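You operate a simulated robot arm through the tools that you are given. There is no shell and no other tool. Be economical: measure what you need, move in short steps, check, and stop when the job is done.

The job below is to be done with a simulated two-armed robot. You get a single attempt, and the scene is never put back.

JOB
Fire the yellow pane from the shelf at P28 at 540 C.
Fine: lay it on the kiln's tray, shut and latch the door before you switch on; fire once; open the vent once it starts cooling, before the lock lamp goes dark; leave the dial, vent and latch like that.

It is judged by the outcome, as a careful person would: the job done as asked, and still so three seconds after it is handed in. It fails if anything else is knocked over, pushed out of place, dropped, spilled or broken.

ROBOT AND FRAMES
Two 7-joint arms with two-finger parallel grippers on one trunk, on a base that drives. Base frame: it is fixed to the floor where the robot stands at the start and does not move with it; the origin is under the middle of the robot, x ahead of it, y to its left, z up; the surface under the hand at the start is at about z = 900. Lengths are in mm, angles in degrees, forces in N, time in s.
The left shoulder is at the start at [50, 161, 1098], the right one opposite. With the tool pointing down near the work surface each hand reaches from about 220 to 680 mm from the robot's upright axis, wherever it stands, measured 20 degrees to its own side. Places, roughly: door latch [400, 800, 1100]; floor of tray L31 [200, 900, 900]; heat dial [800, 300, 1000]; kiln door [100, 900, 900]; kiln switch [800, 200, 1000]; start button [700, 200, 1000]; vent slider [500, 700, 1200]. Payload 3.43 kg a hand.
Tool frame (each hand has its own): the origin (TCP) lies between the finger pads and is the grasp point; the fingertips stand 30 mm ahead of it; z points along the fingers, y is the line along which they close. Largest opening 94 mm; finger width 28, thickness 10; the body of the gripper, 50 by 96 mm, starts 55 mm behind the TCP.
Orientation is that of the tool frame in the base frame, as a unit quaternion [w, x, y, z]. With the fingers straight down and closing along the base's y, the tool's x points along the base's -x, its y along +y and its z along -z.

CONTROLS
- The arms move only by the tool drive_tool. It takes "left_steps", "right_steps" or both (then of equal length, played together; a hand with none holds still); each is a list of rows, each an object (a shift or turn left out is 0, a gripper value left out holds the last) with "linear": the shift along the tool's x, y, z in mm, a list of three; "rot": the turn, a rotation vector about the tool's x, y, z in degrees, a list of three; "claw": the finger opening in mm, from 0 to 94. In form: [{"linear": [tx, ty, tz], "rot": [rx, ry, rz], "claw": claw}, ...]. A call has 1 to 12 rows; each row shifts and turns the commanded pose from where the row before left it, along the tool's axes as they then stand. Each row takes 0.2 s and may step no farther than 50 mm and 8.6 degrees from the row before; otherwise, or with a gripper value out of range, the whole call is refused. A pose out of reach is approached as far as the arm can. The call stops where the force on the tool passes 40 N (or 10 N more than at its start, if that is more) or the arm is blocked; 0.2 s more then pass. The fingers move at their own pace (about 45 mm/s each) and stop on an object; they squeeze with about 34 N. The grip force told is the motor's: it shows also when the fingers shut on nothing. Time passes only in rows, and 0.2 s behind the last, so rows that do not move let the fingers close. The reply holds the time, the measured pose of the TCP, the force on the tool along the base axes, the opening and the grip force, in the units named above and with some noise, with the torque about the TCP (base axes, N m) and any sound that the robot's microphone picked up, and new pictures: "views" is both (left out), scene, wrist or none (wrist: the cameras of the hands that moved).
- Cameras (640 x 400 px; columns grow to the right, rows downward): "scene" is now at [113.2, 42.9, 1218.7]; the picture's right is [0.50, -0.87, 0.00], its down [-0.50, -0.29, -0.82] and it looks along [0.71, 0.41, -0.58] (base axes); focal length 214 px, centre (320, 200). "left" rides on the left gripper at [76, -14, -103] in its tool frame; the picture's right is [0.18, 0.98, 0.00], its down [-0.75, 0.14, -0.64] and it looks along [-0.63, 0.12, 0.77] (tool axes); focal length 243 px, centre (320, 200). "right" rides on the right gripper at [76, 14, -102] in its tool frame; the picture's right is [-0.18, 0.98, 0.00], its down [-0.75, -0.14, -0.64] and it looks along [-0.63, -0.12, 0.77] (tool axes); focal length 243 px, centre (320, 200). There is no depth. A picture from a camera that has moved, and an enlarged one, comes with that camera's place and axes in the base frame and with its lens.
- slide_trunk(by): slides the trunk up (or, below 0, down) by that many mm; the arms and the scene camera ride with it, the base frame stays. It gives what a move gives, with no picture.
- roll_base(legs): drives the robot by 1 to 6 legs, each [ahead, left, turn to the left] in mm, mm and degrees, along the robot's own axes; the way and the turn of a leg run together, so that a leg with both is an arc; at most 1500 mm and 180 degrees a leg. The arms and the cameras ride along, it lands a little off, and it stops where it bumps. It gives what a move gives, and a new picture of the scene camera.
- turn_head(pan, tilt): turns the head with the scene camera to pan (to the left, within 80 degrees either way) and tilt (down, from -29 to 69), counted from straight ahead of the robot. It gives what a move gives, and a new picture of the scene camera.
- inspect(camera, box): a new picture of the part [left, top, right, bottom] of that camera's present view, enlarged. The clock stands still meanwhile.
- job_done(): hands the job in; it is judged then, once.

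Go step by step. Nothing tells you exact positions but the pictures and the camera data: compare them with the known pose of the tool, close in by small moves and look again before you grip or let go. The budget is 120 turns and 260 pictures, counting those below and the enlarged ones. Unless the task says otherwise, let go and move clear before handing in, and close with one line.

The tools are called after "Request:" as a command line: name --argument value ..., lists and objects as JSON in quotes. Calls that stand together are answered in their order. drive_tool: Moves the arms, as the interface text tells. Its arguments: {"type":"object","properties":{"left_steps":{"type":"array"},"right_steps":{"type":"array"},"views":{"type":"string","enum":["both","scene","wrist","none"]}},"required":[]} The other tools are called the same way: slide_trunk (by) slides the trunk up or down; roll_base (legs) drives the base; turn_head (pan, tilt) turns the head that bears the scene camera; inspect (camera, box) takes an enlarged picture of a part of a camera's view; job_done () hands the job in.

At the start:

```text
t: 0.0
left_eef_pos: [296.2, 318.1, 999.7]
left_ee_rot: [0.0, -0.002, 1.0, 0.0]
left_wrist_force: [0.9, -0.5, 0.4]
left_ft_torque: [0.01, -0.04, -0.01]
left_width: 94.0
left_finger_force: 0.0
right_eef_pos: [408.4, 32.7, 1000.3]
right_ee_rot: [0.0, 0.0, 1.0, 0.0]
right_wrist_force: [-0.1, -0.3, -0.4]
right_ft_torque: [0.01, 0.02, -0.02]
right_width: 94.0
right_finger_force: 0.0
trunk travel left (down, up): [-125.0, 142.0]
robot x, y, heading: [3.3, 1.4, -0.1]
head pan, tilt: [30.0, 35.3]
```

scene: 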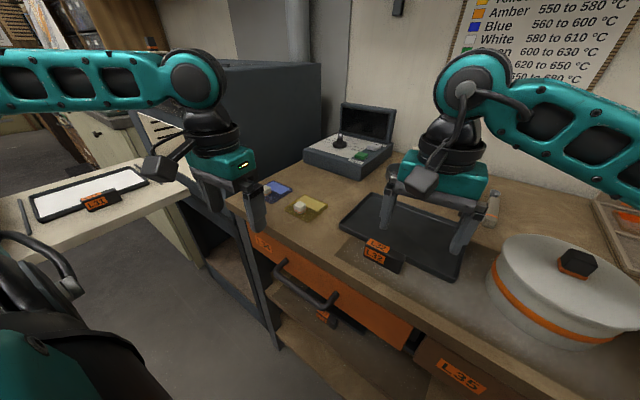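
right: 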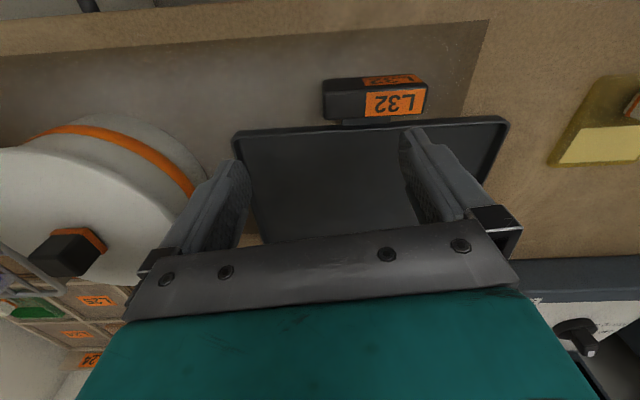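
left: 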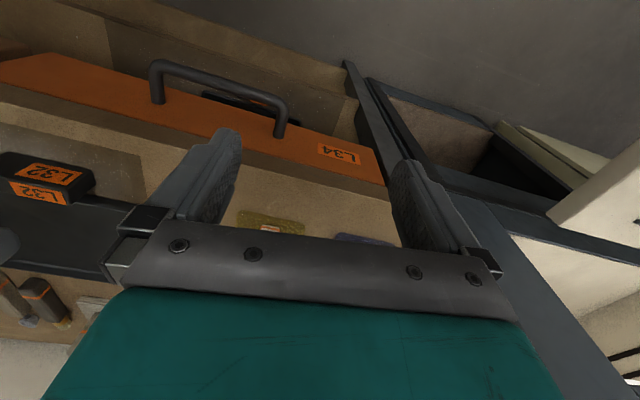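

I see a workbench with a tray L32, a control box, a kiln to the left, and a tray L31 on a ledge further left. I'll look around first to find the shelf P28, the kiln parts and the notice.

Request:
turn_head --pan 75 --tilt 20

Request:
turn_head --pan -40 --tilt 25

Request:
turn_head --pan 20 --tilt 5

```text
t: 1.1
left_eef_pos: [296.0, 317.2, 999.2]
left_ee_rot: [0.001, -0.001, 1.0, 0.0]
left_wrist_force: [-0.8, -0.8, 0.7]
left_ft_torque: [0.03, -0.01, -0.01]
left_width: 93.9
left_finger_force: 0.0
right_eef_pos: [409.3, 34.0, 1000.7]
right_ee_rot: [0.0, 0.0, 1.0, 0.0]
right_wrist_force: [-0.3, -0.1, 0.4]
right_ft_torque: [-0.02, -0.02, 0.01]
right_width: 94.0
right_finger_force: 0.1
trunk travel left (down, up): [-125.0, 142.0]
robot x, y, heading: [0.2, 1.4, -0.1]
head pan, tilt: [75.0, 20.0]
camera scene: at [61.3, 88.8, 1242.9], right [0.97, -0.26, 0.0], down [-0.09, -0.33, -0.94], along [0.24, 0.91, -0.34], focal length 214 px, centre (320, 200)
```

scene: 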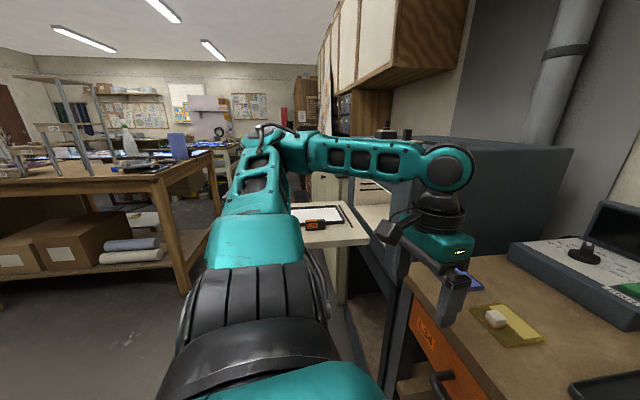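

```text
t: 3.1
left_eef_pos: [295.6, 317.9, 1001.1]
left_ee_rot: [0.0, -0.001, 1.0, 0.0]
left_wrist_force: [-0.4, 0.0, -0.7]
left_ft_torque: [0.02, 0.01, 0.01]
left_width: 93.8
left_finger_force: 0.1
right_eef_pos: [408.5, 33.3, 1000.0]
right_ee_rot: [0.0, -0.001, 1.0, 0.001]
right_wrist_force: [0.1, 0.3, 0.3]
right_ft_torque: [-0.01, 0.0, 0.0]
right_width: 93.9
right_finger_force: 0.1
trunk travel left (down, up): [-125.0, 142.0]
robot x, y, heading: [0.7, 3.4, -0.1]
head pan, tilt: [-40.0, 25.0]
camera scene: at [107.7, -60.3, 1234.8], right [-0.64, -0.77, 0.0], down [-0.32, 0.27, -0.91], along [0.69, -0.58, -0.42], focal length 214 px, centre (320, 200)
```

scene: 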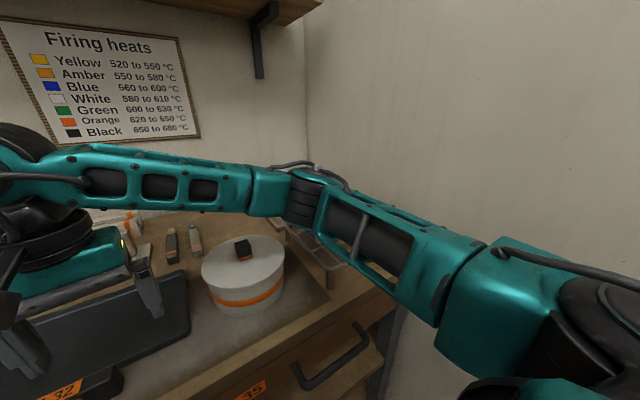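

```text
t: 4.4
left_eef_pos: [295.4, 317.5, 999.5]
left_ee_rot: [-0.001, -0.002, 1.0, 0.001]
left_wrist_force: [0.3, 0.2, 0.4]
left_ft_torque: [0.0, 0.01, -0.02]
left_width: 94.0
left_finger_force: 0.0
right_eef_pos: [409.7, 32.9, 999.3]
right_ee_rot: [0.0, 0.0, 1.0, 0.0]
right_wrist_force: [0.2, 0.0, 0.5]
right_ft_torque: [-0.02, 0.02, 0.0]
right_width: 94.3
right_finger_force: 0.0
trunk travel left (down, up): [-125.0, 142.0]
robot x, y, heading: [-2.4, 0.1, -0.1]
head pan, tilt: [20.0, 5.0]
camera scene: at [123.4, 30.2, 1267.3], right [0.34, -0.94, 0.0], down [-0.08, -0.03, -1.0], along [0.94, 0.34, -0.09], focal length 214 px, centre (320, 200)
```

scene: 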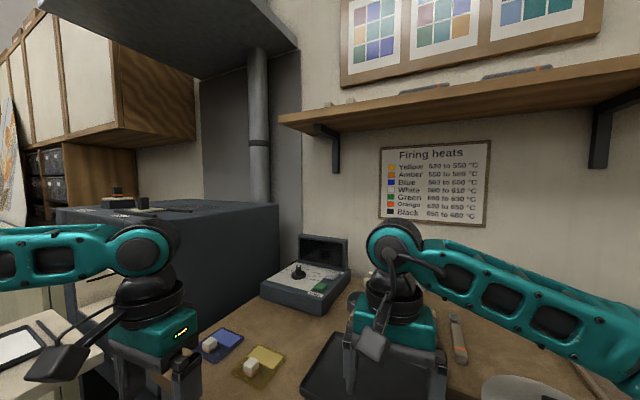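

The yellow/blue pieces by the kiln lie on the bench; the shelf P28 must be found. I'll look farther left and around in enlargement.

Request:
turn_head --pan 80 --tilt 10

Request:
inspect --camera "scene" --box '[0, 50, 200, 200]'

Request:
inspect --camera "scene" --box '[280, 100, 480, 280]'

Request:
inspect --camera "right" --box '[0, 220, 130, 400]'

Request:
inspect --camera "left" --box '[320, 60, 640, 400]'

```text
t: 5.7
left_eef_pos: [296.7, 317.2, 999.5]
left_ee_rot: [0.0, -0.001, 1.0, 0.0]
left_wrist_force: [0.1, -0.2, 0.4]
left_ft_torque: [0.02, 0.01, 0.02]
left_width: 94.1
left_finger_force: 0.0
right_eef_pos: [408.1, 33.2, 999.1]
right_ee_rot: [0.0, 0.0, 1.0, -0.001]
right_wrist_force: [0.4, 0.5, 0.3]
right_ft_torque: [0.02, -0.02, 0.0]
right_width: 94.0
right_finger_force: 0.1
trunk travel left (down, up): [-125.0, 142.0]
robot x, y, heading: [0.0, 2.2, 0.2]
head pan, tilt: [80.0, 10.0]
camera scene: at [53.3, 90.4, 1259.2], right [0.98, -0.17, 0.0], down [-0.03, -0.17, -0.98], along [0.17, 0.97, -0.17], focal length 214 px, centre (320, 200)
```

scene: 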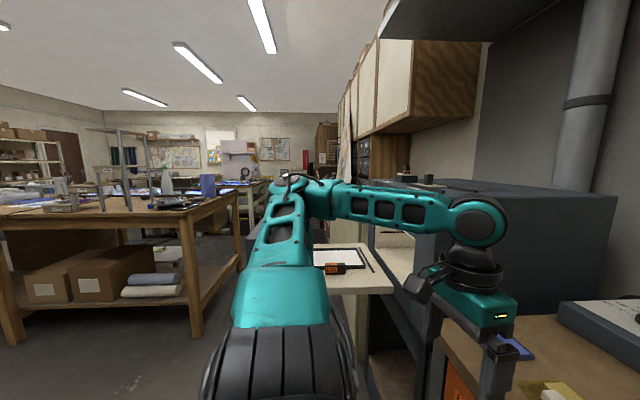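

```text
2.67 times, centred on (100, 125) of scene
camera zoom: at [53.3, 90.4, 1259.2], right [0.98, -0.17, 0.0], down [-0.03, -0.17, -0.98], along [0.17, 0.97, -0.17], focal length 572 px, centre (907, 400)
```

zoom: 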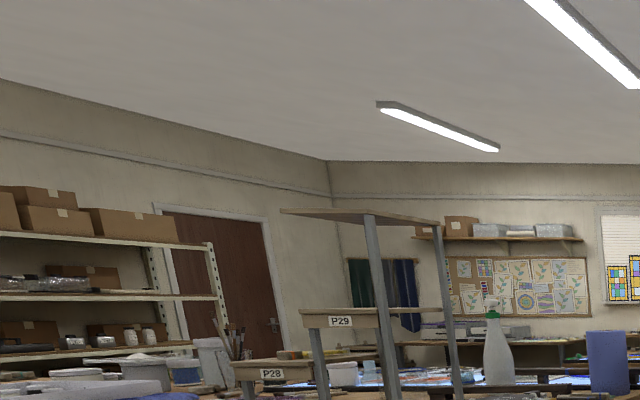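

```text
2.22 times, centred on (380, 190) of scene
camera zoom: at [53.3, 90.4, 1259.2], right [0.98, -0.17, 0.0], down [-0.03, -0.17, -0.98], along [0.17, 0.97, -0.17], focal length 477 px, centre (187, 222)
```

zoom: 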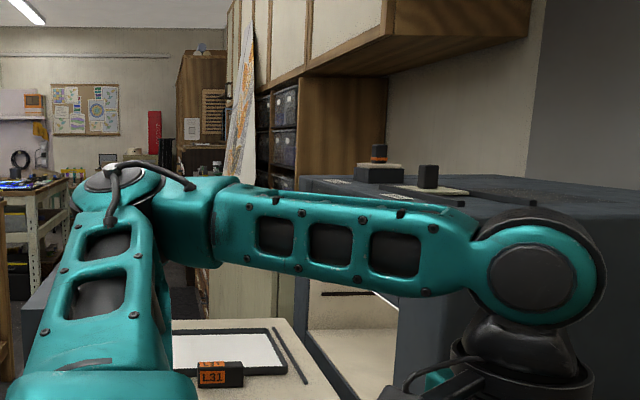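

```text
2.22 times, centred on (65, 310) of right
camera zoom: at [331.9, 47.5, 1102.6], right [0.18, 0.98, 0.0], down [0.75, -0.14, 0.64], along [0.63, -0.12, -0.77], focal length 539 px, centre (887, -44)
```

zoom: 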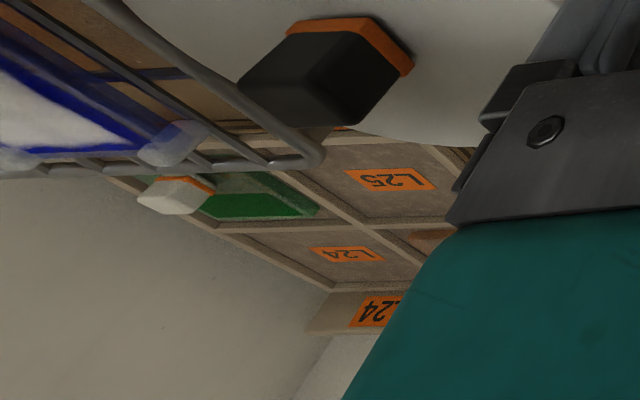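

```text
1.18 times, centred on (480, 230) of left
camera zoom: at [218.7, 303.5, 1102.5], right [-0.19, 0.98, 0.0], down [0.75, 0.14, 0.64], along [0.63, 0.12, -0.77], focal length 285 px, centre (132, 165)
```

zoom: 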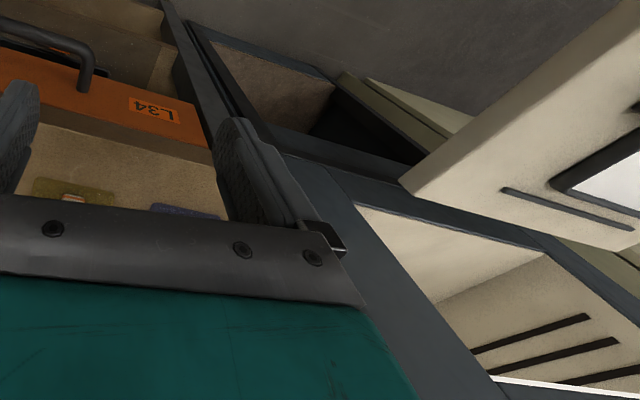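

P28 is the lower step of a rack on the big table behind-left, at roughly [-1400, 1900]. I'll back off and turn to face it while viewing the kiln from afar.

Request:
roll_base --legs '[[-500, 0, 0], [0, 0, 60]]'

Request:
turn_head --pan 0 --tilt 20

Request:
turn_head --pan 70 --tilt 20

```text
t: 11.2
left_eef_pos: [-628.0, 412.7, 999.3]
left_ee_rot: [-0.001, -0.504, 0.864, 0.0]
left_wrist_force: [-0.5, 0.4, -0.6]
left_ft_torque: [0.0, -0.01, -0.03]
left_width: 94.1
left_finger_force: 0.0
right_eef_pos: [-324.0, 369.7, 1000.4]
right_ee_rot: [0.0, -0.504, 0.864, 0.0]
right_wrist_force: [0.2, -0.2, 0.1]
right_ft_torque: [-0.01, 0.01, 0.01]
right_width: 94.0
right_finger_force: 0.0
trunk travel left (down, up): [-125.0, 142.0]
robot x, y, heading: [-498.5, 0.0, 60.6]
head pan, tilt: [80.0, 10.0]
camera scene: at [-552.3, 91.3, 1259.2], right [0.64, 0.77, 0.0], down [0.13, -0.11, -0.98], along [-0.76, 0.63, -0.17], focal length 214 px, centre (320, 200)
```

scene: 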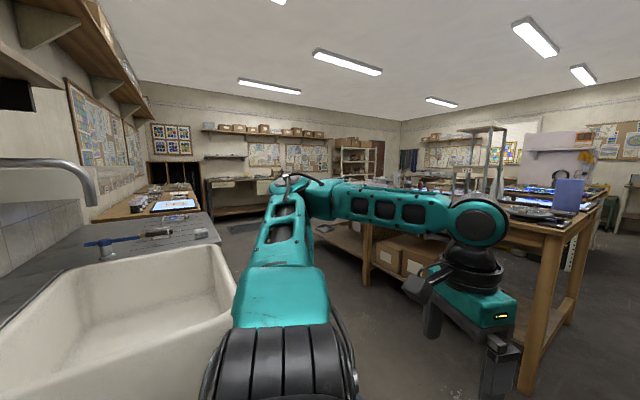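

```text
t: 12.8
left_eef_pos: [-628.0, 413.0, 1001.2]
left_ee_rot: [0.001, -0.503, 0.864, 0.0]
left_wrist_force: [0.0, 0.0, -0.6]
left_ft_torque: [-0.01, -0.01, 0.0]
left_width: 94.2
left_finger_force: 0.1
right_eef_pos: [-324.3, 369.3, 1000.1]
right_ee_rot: [-0.001, -0.503, 0.864, 0.0]
right_wrist_force: [0.2, 0.0, 0.5]
right_ft_torque: [0.01, -0.02, 0.01]
right_width: 94.0
right_finger_force: 0.1
trunk travel left (down, up): [-125.0, 142.0]
robot x, y, heading: [-499.3, -3.6, 60.3]
head pan, tilt: [0.0, 20.0]
camera scene: at [-434.6, 113.0, 1242.9], right [0.87, -0.49, 0.0], down [-0.17, -0.3, -0.94], along [0.46, 0.82, -0.34], focal length 214 px, centre (320, 200)
```

scene: 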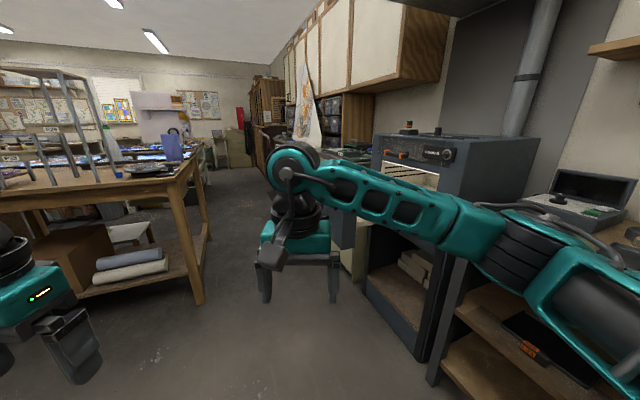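

```text
t: 14.2
left_eef_pos: [-626.7, 412.3, 999.1]
left_ee_rot: [0.0, -0.503, 0.864, 0.0]
left_wrist_force: [0.7, -1.1, 0.2]
left_ft_torque: [-0.01, -0.01, 0.04]
left_width: 94.1
left_finger_force: 0.2
right_eef_pos: [-324.8, 369.8, 999.6]
right_ee_rot: [0.0, -0.502, 0.865, 0.0]
right_wrist_force: [-0.6, 0.5, 0.1]
right_ft_torque: [-0.02, 0.0, -0.01]
right_width: 93.9
right_finger_force: 0.1
trunk travel left (down, up): [-125.0, 142.0]
robot x, y, heading: [-497.7, -1.3, 60.5]
head pan, tilt: [70.0, 20.0]
camera scene: at [-540.9, 103.0, 1242.9], right [0.76, 0.65, 0.0], down [0.22, -0.26, -0.94], along [-0.61, 0.72, -0.34], focal length 214 px, centre (320, 200)
```

scene: 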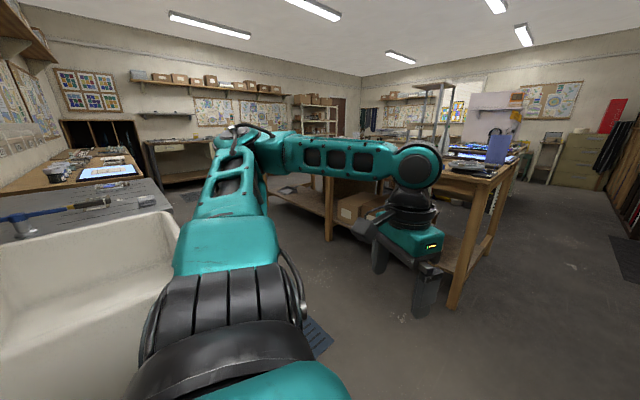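

The table's near edge is at about y≈1650. I turn to face it and go part of the way there.

Request:
roll_base --legs '[[0, 0, 29.5], [550, 700, 0]]'

Request:
turn_head --pan 5 --tilt 25

```text
t: 18.9
left_eef_pos: [-1015.5, 507.2, 1000.9]
left_ee_rot: [0.001, 0.709, -0.705, 0.001]
left_wrist_force: [0.4, 0.2, -0.5]
left_ft_torque: [-0.01, 0.01, 0.05]
left_width: 93.8
left_finger_force: 0.2
right_eef_pos: [-731.3, 617.5, 999.7]
right_ee_rot: [0.001, 0.708, -0.707, 0.0]
right_wrist_force: [-0.3, 0.2, -0.2]
right_ft_torque: [0.03, -0.01, 0.01]
right_width: 93.9
right_finger_force: 0.0
trunk travel left (down, up): [-125.0, 142.0]
robot x, y, heading: [-696.4, 211.3, 90.1]
head pan, tilt: [70.0, 20.0]
stopped in leg 2: the robot was blocked; the commanded pose is now the measured one
camera scene: at [-787.3, 281.3, 1243.0], right [0.34, 0.94, 0.0], down [0.32, -0.12, -0.94], along [-0.88, 0.32, -0.34], focal length 214 px, centre (320, 200)
```

scene: 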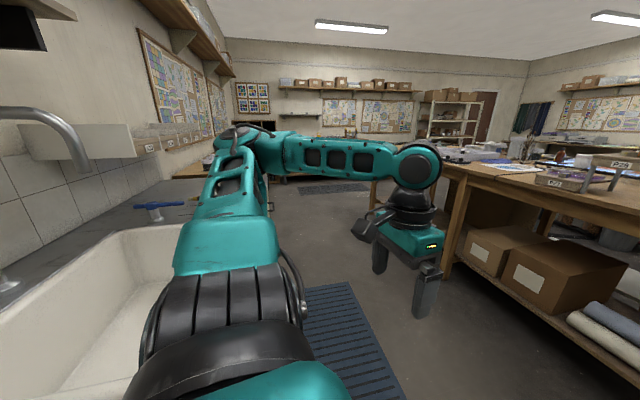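

```text
t: 20.3
left_eef_pos: [-1014.4, 507.0, 1001.0]
left_ee_rot: [0.0, 0.709, -0.706, -0.001]
left_wrist_force: [-0.1, 0.1, -0.1]
left_ft_torque: [-0.01, 0.02, -0.04]
left_width: 94.1
left_finger_force: 0.1
right_eef_pos: [-730.9, 618.7, 1000.5]
right_ee_rot: [0.0, 0.708, -0.706, 0.0]
right_wrist_force: [-0.7, -0.1, 0.1]
right_ft_torque: [0.02, 0.02, 0.01]
right_width: 94.0
right_finger_force: 0.0
trunk travel left (down, up): [-125.0, 142.0]
robot x, y, heading: [-695.1, 213.2, 90.2]
head pan, tilt: [5.0, 25.0]
camera scene: at [-708.0, 341.8, 1234.8], right [1.0, 0.09, 0.0], down [0.04, -0.42, -0.91], along [-0.08, 0.9, -0.42], focal length 214 px, centre (320, 200)
```

scene: 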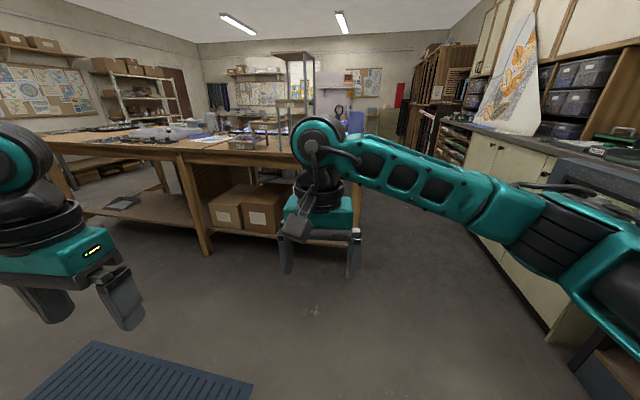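

The sink blocked the sideways leg; I'm now facing the table. I zoom in on the rack.

Request:
inspect --camera "scene" --box '[180, 40, 350, 160]'

```text
3.33 times, centred on (265, 100) of scene
camera zoom: at [-708.0, 341.8, 1234.8], right [1.0, 0.09, 0.0], down [0.04, -0.42, -0.91], along [-0.08, 0.9, -0.42], focal length 715 px, centre (503, 533)
```

zoom: 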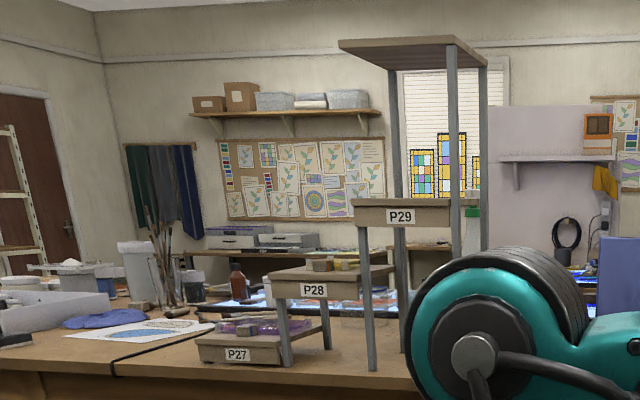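

P28 is the middle step with yellow panes, about [-1210, 1800, 1085]. I drive past the sink end, then left to stand before it.

Request:
roll_base --legs '[[650, 0, 0], [0, 480, 0]]'

Request:
turn_head --pan 0 --tilt 25

Request:
inspect --camera "scene" --box '[200, 60, 440, 220]'

```text
t: 28.2
left_eef_pos: [-1502.4, 1151.1, 1000.1]
left_ee_rot: [0.0, 0.711, -0.704, 0.0]
left_wrist_force: [-1.1, -0.5, -0.2]
left_ft_torque: [-0.02, 0.01, 0.01]
left_width: 94.2
left_finger_force: 0.0
right_eef_pos: [-1219.5, 1264.9, 999.8]
right_ee_rot: [0.0, 0.71, -0.704, 0.0]
right_wrist_force: [0.4, 0.4, 0.0]
right_ft_torque: [0.02, 0.01, -0.01]
right_width: 94.1
right_finger_force: 0.0
trunk travel left (down, up): [-125.0, 142.0]
robot x, y, heading: [-1183.3, 852.4, 90.5]
head pan, tilt: [5.0, 25.0]
camera scene: at [-1194.3, 988.0, 1234.8], right [1.0, 0.1, 0.0], down [0.04, -0.42, -0.91], along [-0.09, 0.9, -0.42], focal length 214 px, centre (320, 200)
```

scene: 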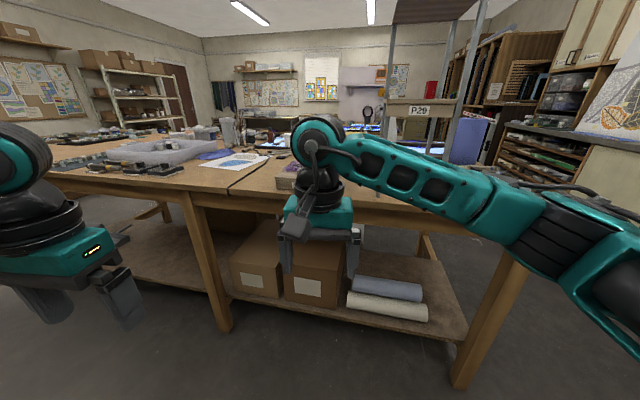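

```text
t: 28.9
left_eef_pos: [-1500.2, 1150.7, 1000.1]
left_ee_rot: [0.0, 0.71, -0.704, 0.0]
left_wrist_force: [0.5, -0.4, 0.3]
left_ft_torque: [-0.01, -0.01, -0.02]
left_width: 94.2
left_finger_force: 0.1
right_eef_pos: [-1218.8, 1266.2, 999.1]
right_ee_rot: [0.0, 0.71, -0.704, 0.0]
right_wrist_force: [-0.8, -0.2, 1.0]
right_ft_torque: [0.01, 0.03, -0.01]
right_width: 94.1
right_finger_force: 0.0
trunk travel left (down, up): [-125.0, 142.0]
robot x, y, heading: [-1181.8, 852.8, 90.5]
head pan, tilt: [0.0, 25.0]
camera scene: at [-1186.2, 988.4, 1234.8], right [1.0, 0.01, 0.0], down [0.0, -0.42, -0.91], along [-0.01, 0.91, -0.42], focal length 214 px, centre (320, 200)
```

scene: 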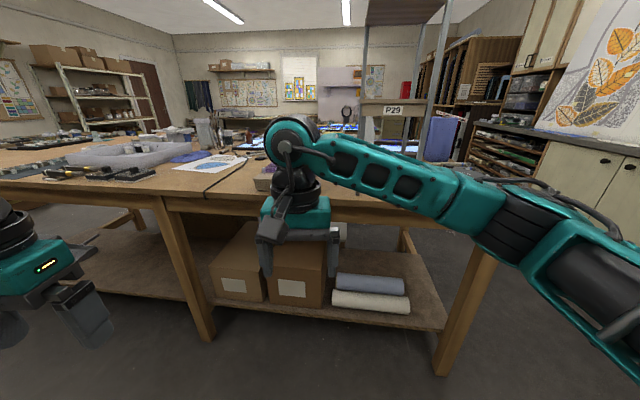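

```text
2.50 times, centred on (320, 140) of scene
camera zoom: at [-1186.2, 988.4, 1234.8], right [1.0, 0.01, 0.0], down [0.0, -0.42, -0.91], along [-0.01, 0.91, -0.42], focal length 536 px, centre (320, 350)
```

zoom: 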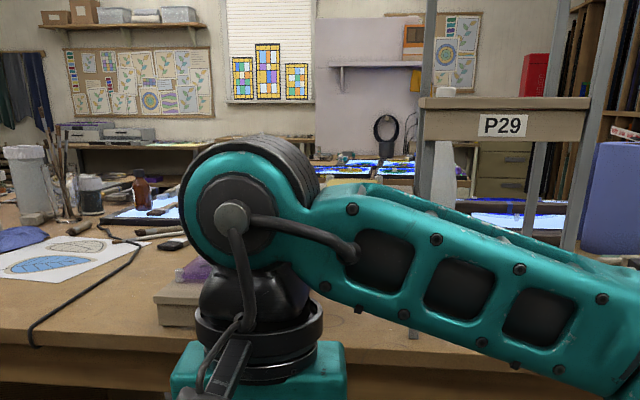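

P29 triangulates to [-996, 1614, 1215], so P28 sits near [-1150, 1614+, ~1105]. I move the right arm aside and up, raise the trunk and look.

Request:
drive_tool --right_steps '[{"linear": [0, -30, -40]}, {"linear": [0, -30, -40]}, {"linear": [0, -40, -30]}, {"linear": [0, -45, 0]}, {"linear": [0, -45, 0]}, {"linear": [0, -45, 0]}]' --views "none"

Request:
slide_trunk --by 140

Request:
turn_head --pan -5 --tilt 25

Request:
inspect --camera "scene" --box '[240, 80, 440, 220]'

```text
t: 30.3
left_eef_pos: [-1501.5, 1151.5, 1000.0]
left_ee_rot: [0.0, 0.711, -0.703, 0.0]
left_wrist_force: [0.2, -0.2, 0.2]
left_ft_torque: [0.03, 0.01, -0.01]
left_width: 94.0
left_finger_force: 0.0
right_eef_pos: [-981.8, 1265.4, 1109.9]
right_ee_rot: [0.001, 0.71, -0.705, 0.001]
right_wrist_force: [0.0, -0.1, 0.3]
right_ft_torque: [0.0, 0.03, 0.04]
right_width: 93.9
right_finger_force: 0.1
trunk travel left (down, up): [-125.0, 142.0]
robot x, y, heading: [-1185.6, 855.5, 90.4]
head pan, tilt: [0.0, 25.0]
```

```text
t: 32.0
left_eef_pos: [-1502.5, 1151.3, 1139.5]
left_ee_rot: [0.0, 0.711, -0.703, 0.0]
left_wrist_force: [-0.4, 0.1, 0.0]
left_ft_torque: [-0.01, 0.0, 0.02]
left_width: 93.8
left_finger_force: 0.0
right_eef_pos: [-983.5, 1266.8, 1249.4]
right_ee_rot: [0.0, 0.71, -0.704, 0.0]
right_wrist_force: [0.0, -0.2, -0.2]
right_ft_torque: [0.01, -0.02, -0.01]
right_width: 94.2
right_finger_force: 0.1
trunk travel left (down, up): [-265.0, 2.0]
robot x, y, heading: [-1181.1, 854.0, 90.5]
head pan, tilt: [0.0, 25.0]
```

```text
t: 32.6
left_eef_pos: [-1502.7, 1150.4, 1140.9]
left_ee_rot: [0.0, 0.711, -0.703, 0.0]
left_wrist_force: [0.2, -0.1, 0.6]
left_ft_torque: [-0.02, -0.02, -0.01]
left_width: 94.1
left_finger_force: 0.1
right_eef_pos: [-983.9, 1265.9, 1249.6]
right_ee_rot: [0.0, 0.71, -0.704, 0.0]
right_wrist_force: [0.5, -0.6, 0.5]
right_ft_torque: [0.01, -0.02, 0.05]
right_width: 94.0
right_finger_force: 0.1
trunk travel left (down, up): [-265.0, 2.0]
robot x, y, heading: [-1183.3, 853.3, 90.0]
head pan, tilt: [-5.0, 25.0]
camera scene: at [-1178.2, 988.1, 1374.8], right [1.0, -0.08, 0.0], down [-0.03, -0.42, -0.91], along [0.07, 0.9, -0.42], focal length 214 px, centre (320, 200)
```

scene: 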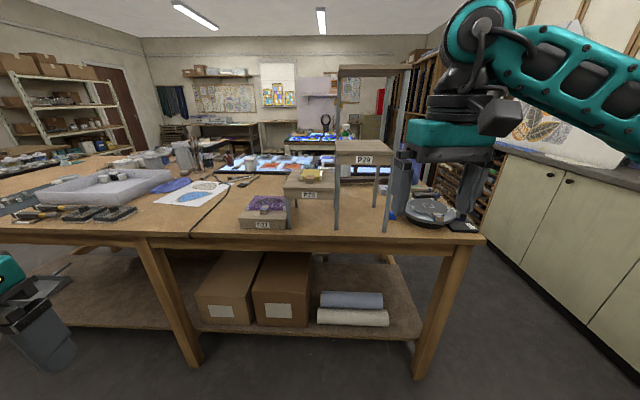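

```text
2.86 times, centred on (340, 150) of scene
camera zoom: at [-1178.2, 988.1, 1374.8], right [1.0, -0.08, 0.0], down [-0.03, -0.42, -0.91], along [0.07, 0.9, -0.42], focal length 613 px, centre (263, 343)
```

zoom: 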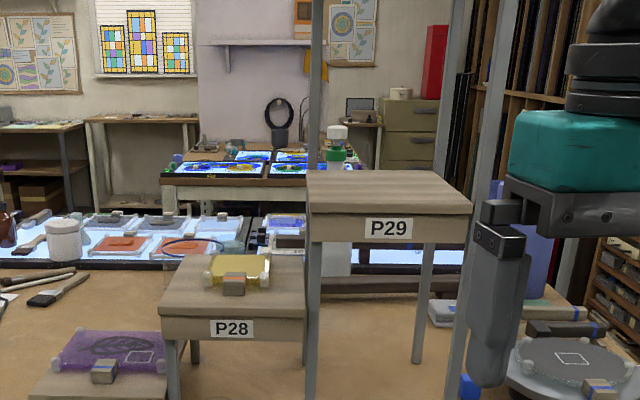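

The yellow pane on P28 has a small block handle at its front edge, near [-1159, 1680, 1130]. Before grasping I look over at the kiln to learn how the tray is reached.

Request:
turn_head --pan -80 --tilt 15

Request:
inspect --camera "scene" --box '[330, 120, 490, 240]'

```text
t: 34.1
left_eef_pos: [-1501.4, 1150.9, 1138.9]
left_ee_rot: [0.0, 0.711, -0.704, 0.0]
left_wrist_force: [-0.2, 0.6, 0.8]
left_ft_torque: [0.01, -0.01, -0.01]
left_width: 93.8
left_finger_force: 0.1
right_eef_pos: [-982.5, 1267.5, 1249.2]
right_ee_rot: [0.0, 0.711, -0.703, 0.0]
right_wrist_force: [1.1, 0.2, 0.4]
right_ft_torque: [0.01, 0.0, 0.0]
right_width: 94.1
right_finger_force: 0.0
trunk travel left (down, up): [-265.0, 2.0]
robot x, y, heading: [-1178.4, 860.9, 90.4]
head pan, tilt: [-80.0, 15.0]
camera scene: at [-1093.6, 913.3, 1391.1], right [0.18, -0.98, 0.0], down [-0.25, -0.05, -0.97], along [0.95, 0.18, -0.26], focal length 214 px, centre (320, 200)
```

scene: 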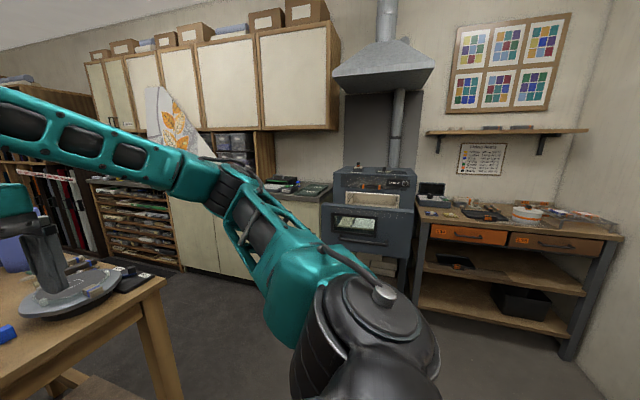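

```text
3.33 times, centred on (410, 180) of scene
camera zoom: at [-1093.6, 913.3, 1391.1], right [0.18, -0.98, 0.0], down [-0.25, -0.05, -0.97], along [0.95, 0.18, -0.26], focal length 715 px, centre (20, 267)
```

zoom: 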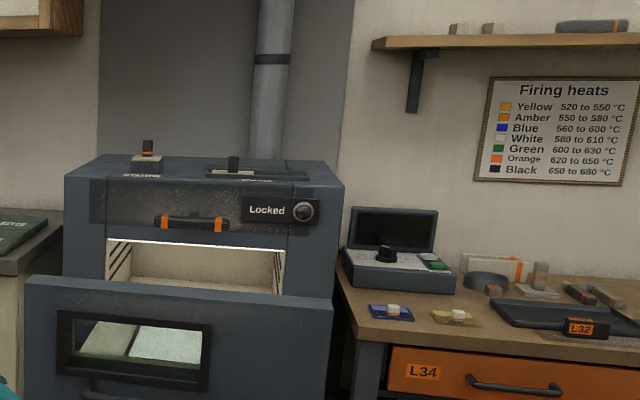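

The kiln's door is a drawer front with the tray behind it, reachable from above; so a tool-down grasp suits. I'll use the left hand (clear of the rack posts), tuck the right one back, and pre-place the left hand before rolling in.

Request:
drive_tool --left_steps '[{"linear": [0, 0, -45]}, {"linear": [0, 0, -45]}, {"linear": [-40, -45, 0]}, {"linear": [-40, -45, 0]}, {"linear": [-40, -45, 0]}, {"linear": [-40, -45, 0]}, {"linear": [-30, -45, 0]}, {"linear": [0, -20, 0]}]' --right_steps '[{"linear": [30, -20, 0]}, {"linear": [30, -20, 0]}, {"linear": [30, -20, 0]}, {"linear": [30, -20, 0]}, {"linear": [30, -20, 0]}, {}, {}, {}]' --views "none"

Request:
roll_base --legs '[[0, -100, 0], [230, 0, 0]]'

Request:
turn_head --pan 0 --tilt 30

Request:
inspect --camera "left" --box '[0, 0, 640, 400]'

```text
refused: row 3 steps farther than a row can; nothing moved
```

```text
t: 37.0
left_eef_pos: [-1403.4, 1380.0, 1140.3]
left_ee_rot: [0.0, 0.711, -0.703, -0.001]
left_wrist_force: [0.0, -0.1, 0.1]
left_ft_torque: [-0.03, -0.03, -0.01]
left_width: 94.2
left_finger_force: 0.1
right_eef_pos: [-884.4, 1496.1, 1247.7]
right_ee_rot: [-0.001, 0.71, -0.704, -0.001]
right_wrist_force: [0.4, 0.0, -0.1]
right_ft_torque: [-0.01, 0.0, 0.01]
right_width: 93.9
right_finger_force: 0.1
trunk travel left (down, up): [-265.0, 2.0]
robot x, y, heading: [-1082.4, 1082.3, 90.6]
head pan, tilt: [-80.0, 15.0]
camera scene: at [-994.8, 1143.2, 1391.0], right [0.18, -0.98, 0.0], down [-0.25, -0.05, -0.97], along [0.95, 0.18, -0.26], focal length 214 px, centre (320, 200)
```

scene: 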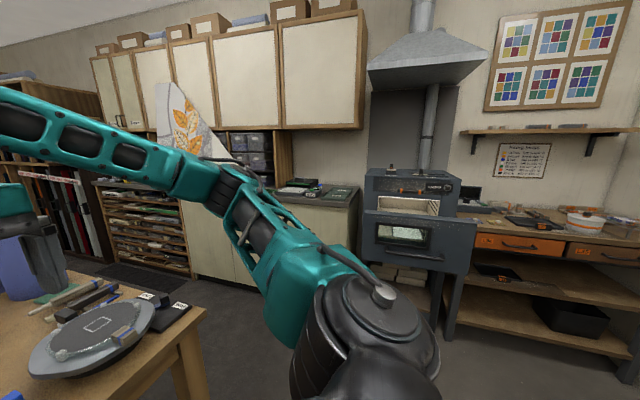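

```text
t: 38.5
left_eef_pos: [-1403.8, 1380.0, 1140.2]
left_ee_rot: [0.0, 0.711, -0.703, 0.0]
left_wrist_force: [0.2, -1.0, 0.3]
left_ft_torque: [0.0, 0.01, 0.02]
left_width: 93.8
left_finger_force: 0.0
right_eef_pos: [-884.7, 1495.8, 1248.9]
right_ee_rot: [0.0, 0.71, -0.704, 0.0]
right_wrist_force: [-0.6, -0.3, 0.1]
right_ft_torque: [-0.01, 0.04, -0.01]
right_width: 93.8
right_finger_force: 0.0
trunk travel left (down, up): [-265.0, 2.0]
robot x, y, heading: [-1082.4, 1085.4, 90.7]
head pan, tilt: [0.0, 30.0]
camera scene: at [-1087.2, 1216.0, 1366.9], right [1.0, 0.01, 0.0], down [0.0, -0.5, -0.87], along [-0.01, 0.87, -0.5], focal length 214 px, centre (320, 200)
```

scene: 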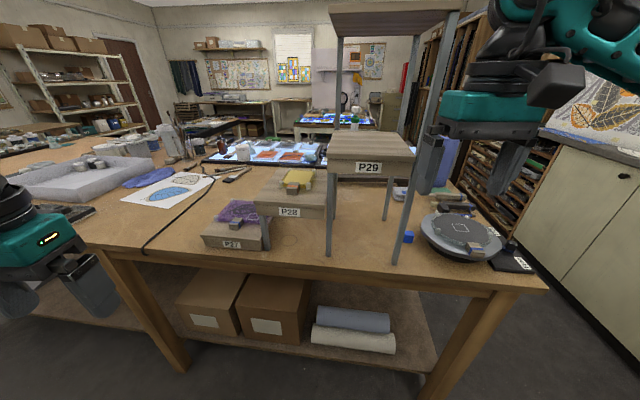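

```text
1.00 times, centred on (320, 200) of left (not enlarged: the box is as wide or as high as the picture)
camera zoom: at [-1389.7, 1304.3, 1242.4], right [-0.98, -0.19, 0.0], down [-0.15, 0.75, 0.64], along [-0.12, 0.63, -0.77], focal length 243 px, centre (320, 200)
```

zoom: 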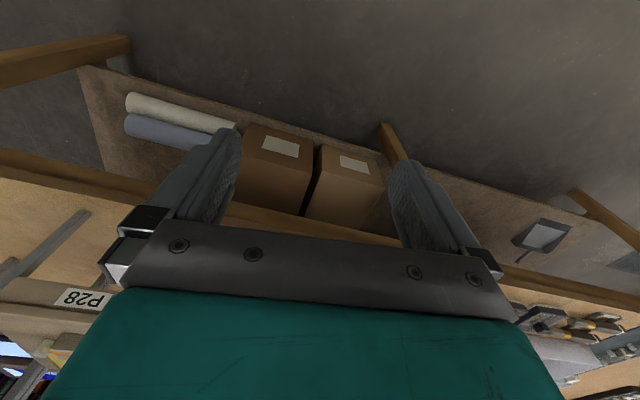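

The roll went as planned although the hand move was refused. I zoom on the pane to fix its place.

Request:
inspect --camera "scene" --box '[240, 140, 360, 220]'

```text
5.00 times, centred on (300, 180) of scene
camera zoom: at [-1087.2, 1216.0, 1366.9], right [1.0, 0.01, 0.0], down [0.0, -0.5, -0.87], along [-0.01, 0.87, -0.5], focal length 1072 px, centre (420, 300)
```

zoom: 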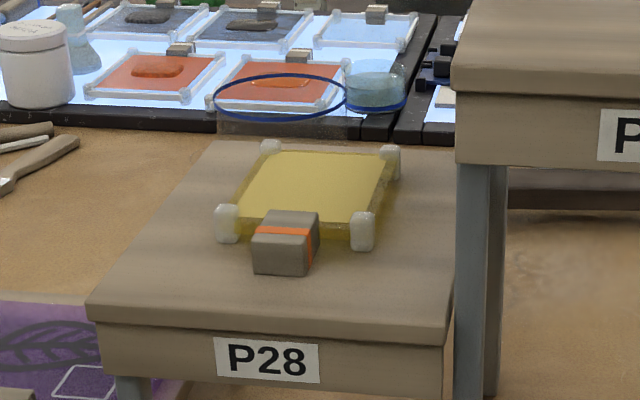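

Block handle center ≈ [-1157, 1680, 1133], about 25 mm wide, shelf top ≈1122. I bring the left hand over it, staying high.

Request:
drive_tool --left_steps '[{"linear": [0, 0, -45]}, {"linear": [0, 0, -45]}, {"linear": [0, -49, 0]}, {"linear": [0, -49, 0]}, {"linear": [0, -49, 0]}, {"linear": [0, -49, 0]}, {"linear": [0, -49, 0]}, {"linear": [-48, 0, 0]}, {"linear": [-48, 0, 0]}, {"linear": [-48, 0, 0]}, {"linear": [-48, 0, 0]}, {"claw": 60}]' --views "both"

```text
t: 41.1
left_eef_pos: [-1209.1, 1503.4, 1238.1]
left_ee_rot: [0.0, 0.71, -0.704, -0.001]
left_wrist_force: [-0.8, 0.1, -0.4]
left_ft_torque: [0.04, 0.01, -0.02]
left_width: 60.1
left_finger_force: 0.0
left hand out of reach, approached as far as the arm can: row 7, 8, 9, 10, 11
right_eef_pos: [-884.0, 1495.1, 1249.3]
right_ee_rot: [0.0, 0.71, -0.704, 0.0]
right_wrist_force: [-0.3, -0.8, -0.2]
right_ft_torque: [0.01, 0.0, 0.03]
right_width: 94.0
right_finger_force: 0.1
trunk travel left (down, up): [-265.0, 2.0]
robot x, y, heading: [-1086.1, 1087.2, 90.3]
head pan, tilt: [0.0, 30.0]
camera scene: at [-1087.3, 1215.9, 1366.9], right [1.0, 0.01, 0.0], down [0.0, -0.5, -0.87], along [-0.01, 0.87, -0.5], focal length 214 px, centre (320, 200)
camera left: at [-1194.5, 1427.3, 1340.3], right [-0.98, -0.19, 0.0], down [-0.15, 0.75, 0.64], along [-0.12, 0.63, -0.77], focal length 243 px, centre (320, 200)
```

scene: 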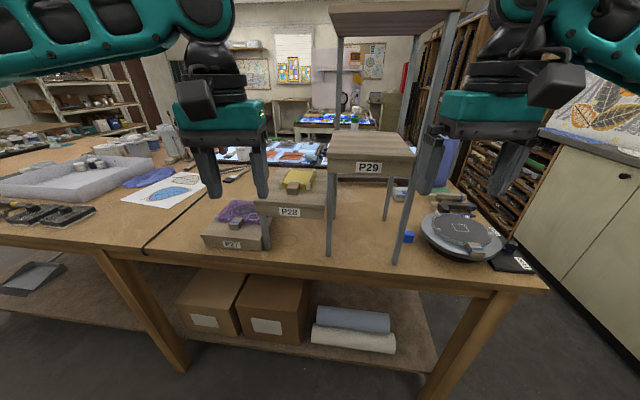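
left: 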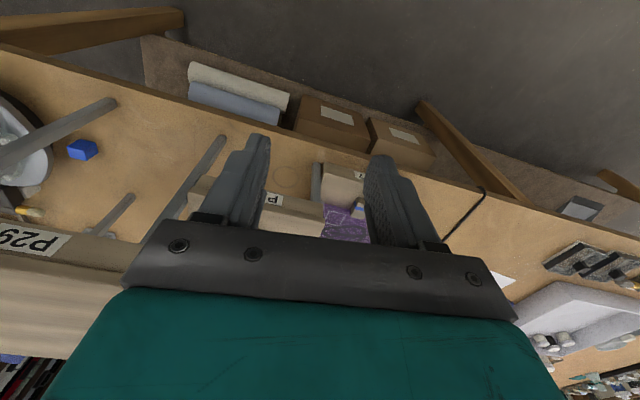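

The arm ran out of reach at this height. I roll 130 mm closer and check the hand.

Request:
roll_base --legs '[[130, 0, 0]]'

Request:
drive_tool --left_steps '[{"linear": [0, 0, 10]}, {}]' --views "wrist"

```text
t: 42.2
left_eef_pos: [-1208.8, 1575.6, 1238.1]
left_ee_rot: [0.0, 0.711, -0.703, 0.0]
left_wrist_force: [-0.5, 0.9, -1.3]
left_ft_torque: [0.0, 0.0, 0.01]
left_width: 59.8
left_finger_force: 0.1
right_eef_pos: [-882.2, 1560.2, 1251.6]
right_ee_rot: [0.0, 0.717, -0.697, 0.008]
right_wrist_force: [0.5, -3.3, 2.7]
right_ft_torque: [0.37, 0.06, 0.0]
right_width: 94.0
right_finger_force: 0.0
trunk travel left (down, up): [-265.0, 2.0]
robot x, y, heading: [-1081.6, 1159.7, 90.6]
head pan, tilt: [0.0, 30.0]
stopped in leg 1: the force on the tool passed its limit at 126 N (the readings are from after the stop); the commanded pose is now the measured one
camera scene: at [-1087.9, 1287.3, 1367.0], right [1.0, 0.01, 0.0], down [0.0, -0.5, -0.87], along [-0.01, 0.87, -0.5], focal length 214 px, centre (320, 200)
```

scene: 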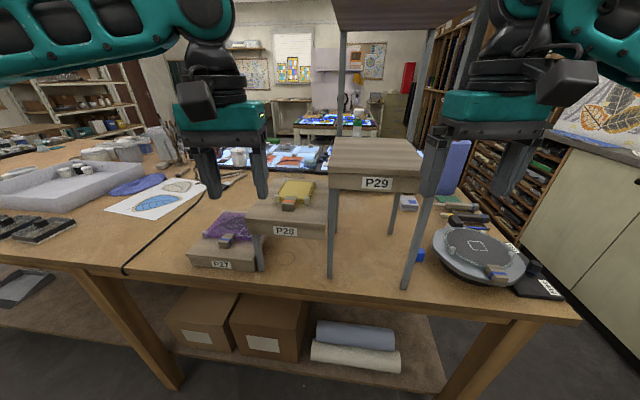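

```text
t: 42.8
left_eef_pos: [-1208.6, 1573.8, 1228.7]
left_ee_rot: [0.0, 0.711, -0.703, -0.001]
left_wrist_force: [-0.4, -0.1, 0.5]
left_ft_torque: [-0.03, 0.01, -0.02]
left_width: 60.0
left_finger_force: 0.0
right_eef_pos: [-884.8, 1560.3, 1250.9]
right_ee_rot: [0.001, 0.716, -0.698, 0.007]
right_wrist_force: [0.6, -5.9, 2.2]
right_ft_torque: [0.51, 0.1, -0.04]
right_width: 94.2
right_finger_force: 0.1
trunk travel left (down, up): [-265.0, 2.0]
robot x, y, heading: [-1083.6, 1161.2, 90.4]
head pan, tilt: [0.0, 30.0]
camera left: at [-1195.1, 1499.2, 1330.2], right [-0.98, -0.2, 0.0], down [-0.15, 0.75, 0.64], along [-0.13, 0.63, -0.77], focal length 243 px, centre (320, 200)
```

left: 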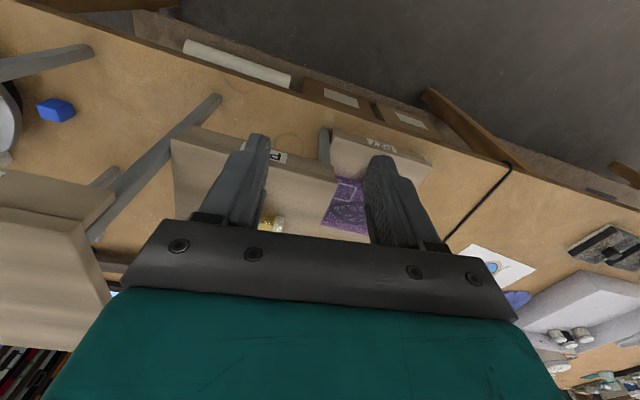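

The right gripper touched a rack post; the rack still stands. I pull the right hand straight back at once, then recheck the rack.

Request:
drive_tool --right_steps '[{"linear": [40, 0, 0]}, {"linear": [40, 0, 0]}, {"linear": [40, 0, 0]}]' --views "scene"

Request:
inspect --camera "scene" --box '[180, 120, 460, 300]'

```text
t: 43.6
left_eef_pos: [-1208.9, 1575.7, 1228.3]
left_ee_rot: [0.0, 0.712, -0.702, 0.0]
left_wrist_force: [0.2, -0.1, 0.2]
left_ft_torque: [0.0, -0.04, 0.03]
left_width: 60.2
left_finger_force: 0.0
right_eef_pos: [-881.0, 1440.4, 1252.2]
right_ee_rot: [0.002, 0.715, -0.699, 0.008]
right_wrist_force: [0.0, 0.3, -0.2]
right_ft_torque: [0.03, 0.01, 0.02]
right_width: 94.1
right_finger_force: 0.0
trunk travel left (down, up): [-265.0, 2.0]
robot x, y, heading: [-1086.7, 1156.4, 90.2]
head pan, tilt: [0.0, 30.0]
camera scene: at [-1087.9, 1287.4, 1367.0], right [1.0, 0.01, 0.0], down [0.0, -0.5, -0.87], along [-0.01, 0.87, -0.5], focal length 214 px, centre (320, 200)
```

scene: 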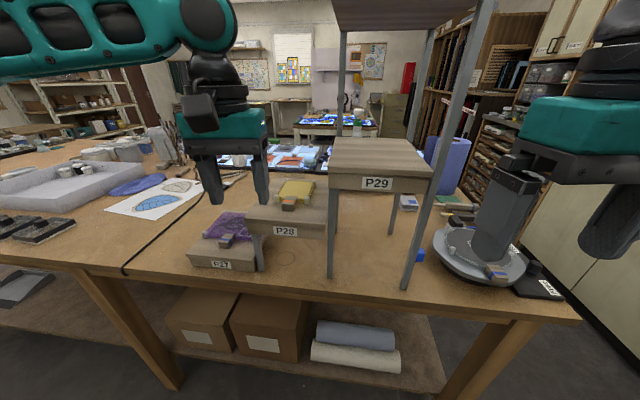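

```text
2.22 times, centred on (320, 210) of scene
camera zoom: at [-1087.9, 1287.4, 1367.0], right [1.0, 0.01, 0.0], down [0.0, -0.5, -0.87], along [-0.01, 0.87, -0.5], focal length 477 px, centre (320, 178)
```

zoom: 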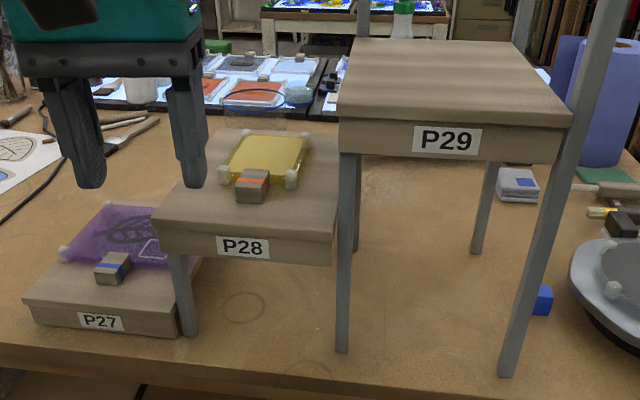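

The rack hasn't moved. Now I bring the left hand above the handle block.

Request:
drive_tool --left_steps '[{"linear": [0, -26, 15]}, {"linear": [0, -26, 15]}, {"linear": [-32, 0, 0]}, {"linear": [-31, 0, 0]}, {"linear": [-31, 0, 0]}, {}]' --views "both"

Request:
inspect --camera "scene" --box '[230, 130, 350, 230]'

```text
t: 45.0
left_eef_pos: [-1231.5, 1614.1, 1226.3]
left_ee_rot: [0.0, 0.712, -0.702, -0.001]
left_wrist_force: [0.6, -0.4, -0.4]
left_ft_torque: [-0.02, -0.03, 0.04]
left_width: 60.0
left_finger_force: 0.1
left hand out of reach, approached as far as the arm can: row 1, 2, 3, 4, 5
right_eef_pos: [-881.8, 1441.9, 1253.9]
right_ee_rot: [0.001, 0.716, -0.698, 0.008]
right_wrist_force: [0.0, -0.9, 0.0]
right_ft_torque: [-0.01, -0.01, -0.01]
right_width: 94.1
right_finger_force: 0.0
trunk travel left (down, up): [-265.0, 2.0]
robot x, y, heading: [-1084.8, 1157.5, 90.5]
head pan, tilt: [0.0, 30.0]
camera scene: at [-1088.0, 1288.0, 1366.9], right [1.0, 0.01, 0.0], down [0.0, -0.5, -0.87], along [-0.01, 0.87, -0.5], focal length 214 px, centre (320, 200)
camera left: at [-1216.8, 1538.0, 1329.5], right [-0.98, -0.2, 0.0], down [-0.15, 0.75, 0.64], along [-0.13, 0.63, -0.77], focal length 243 px, centre (320, 200)
```

scene: 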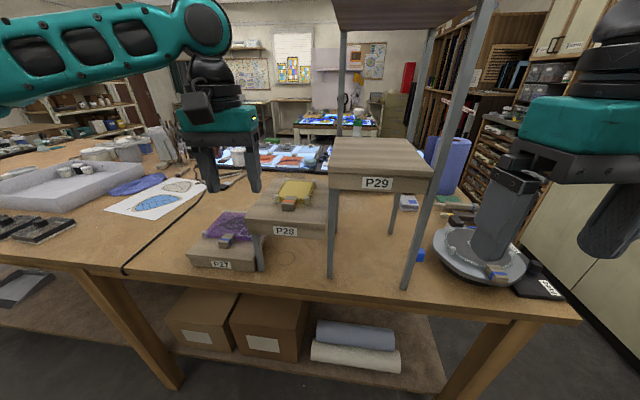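
left: 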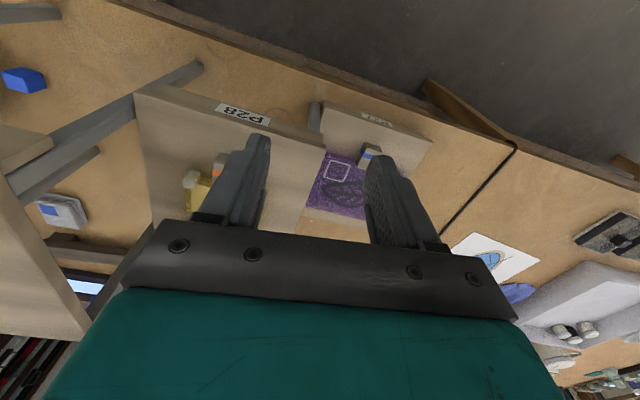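

```text
4.00 times, centred on (290, 180) of scene
camera zoom: at [-1088.0, 1288.0, 1366.9], right [1.0, 0.01, 0.0], down [0.0, -0.5, -0.87], along [-0.01, 0.87, -0.5], focal length 858 px, centre (440, 280)
```

zoom: 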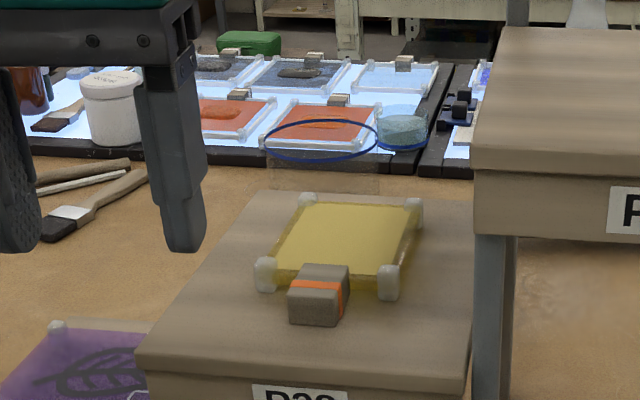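

Moving the left hand inward at this height hits a joint limit; the reach is best 20° to the left. I back off, shift the robot right by 150 mm, then shift the hand left so it's on its natural line.

Request:
roll_base --legs '[[-130, 0, 0], [0, -150, 0]]'

Request:
drive_tool --left_steps '[{"linear": [40, 40, 0]}, {"linear": [0, 40, 0]}, {"linear": [0, 20, 0]}, {}]' --views "none"

```text
t: 47.8
left_eef_pos: [-1079.9, 1483.7, 1227.0]
left_ee_rot: [0.001, 0.712, -0.702, 0.001]
left_wrist_force: [-0.1, 0.4, 0.1]
left_ft_torque: [-0.01, 0.03, -0.06]
left_width: 60.0
left_finger_force: 0.0
right_eef_pos: [-730.6, 1312.4, 1251.1]
right_ee_rot: [0.002, 0.716, -0.698, 0.008]
right_wrist_force: [0.5, -0.2, 0.4]
right_ft_torque: [-0.01, 0.01, 0.0]
right_width: 94.0
right_finger_force: 0.1
trunk travel left (down, up): [-265.0, 2.0]
robot x, y, heading: [-932.4, 1028.1, 90.6]
head pan, tilt: [0.0, 30.0]
camera scene: at [-937.4, 1158.3, 1366.9], right [1.0, 0.01, 0.0], down [0.0, -0.5, -0.87], along [-0.01, 0.87, -0.5], focal length 214 px, centre (320, 200)
```

scene: 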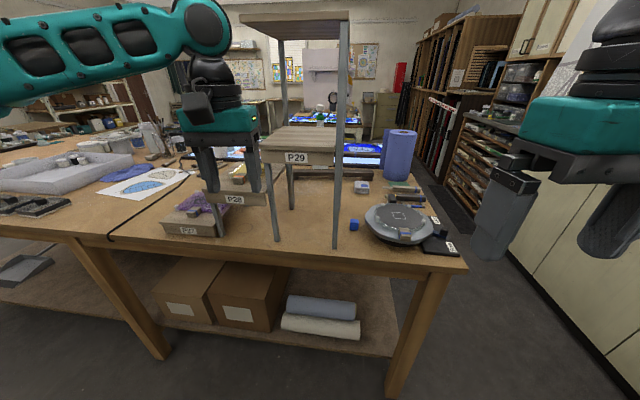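

```text
refused: row 1 steps farther than a row can; nothing moved
```

I redo the hand move in smaller rows.

Request:
drive_tool --left_steps '[{"linear": [40, 0, 0]}, {"linear": [0, 40, 0]}, {"linear": [0, 37, 0]}, {}]' --views "none"

```text
t: 48.8
left_eef_pos: [-1156.0, 1443.4, 1227.3]
left_ee_rot: [0.0, 0.712, -0.702, 0.001]
left_wrist_force: [0.9, 0.9, -0.1]
left_ft_torque: [-0.03, 0.0, 0.0]
left_width: 60.3
left_finger_force: 0.2
right_eef_pos: [-730.5, 1312.0, 1252.3]
right_ee_rot: [0.001, 0.716, -0.698, 0.009]
right_wrist_force: [0.2, -1.2, -0.1]
right_ft_torque: [0.03, 0.04, 0.0]
right_width: 93.8
right_finger_force: 0.0
trunk travel left (down, up): [-265.0, 2.0]
robot x, y, heading: [-931.2, 1029.7, 90.6]
head pan, tilt: [0.0, 30.0]
```

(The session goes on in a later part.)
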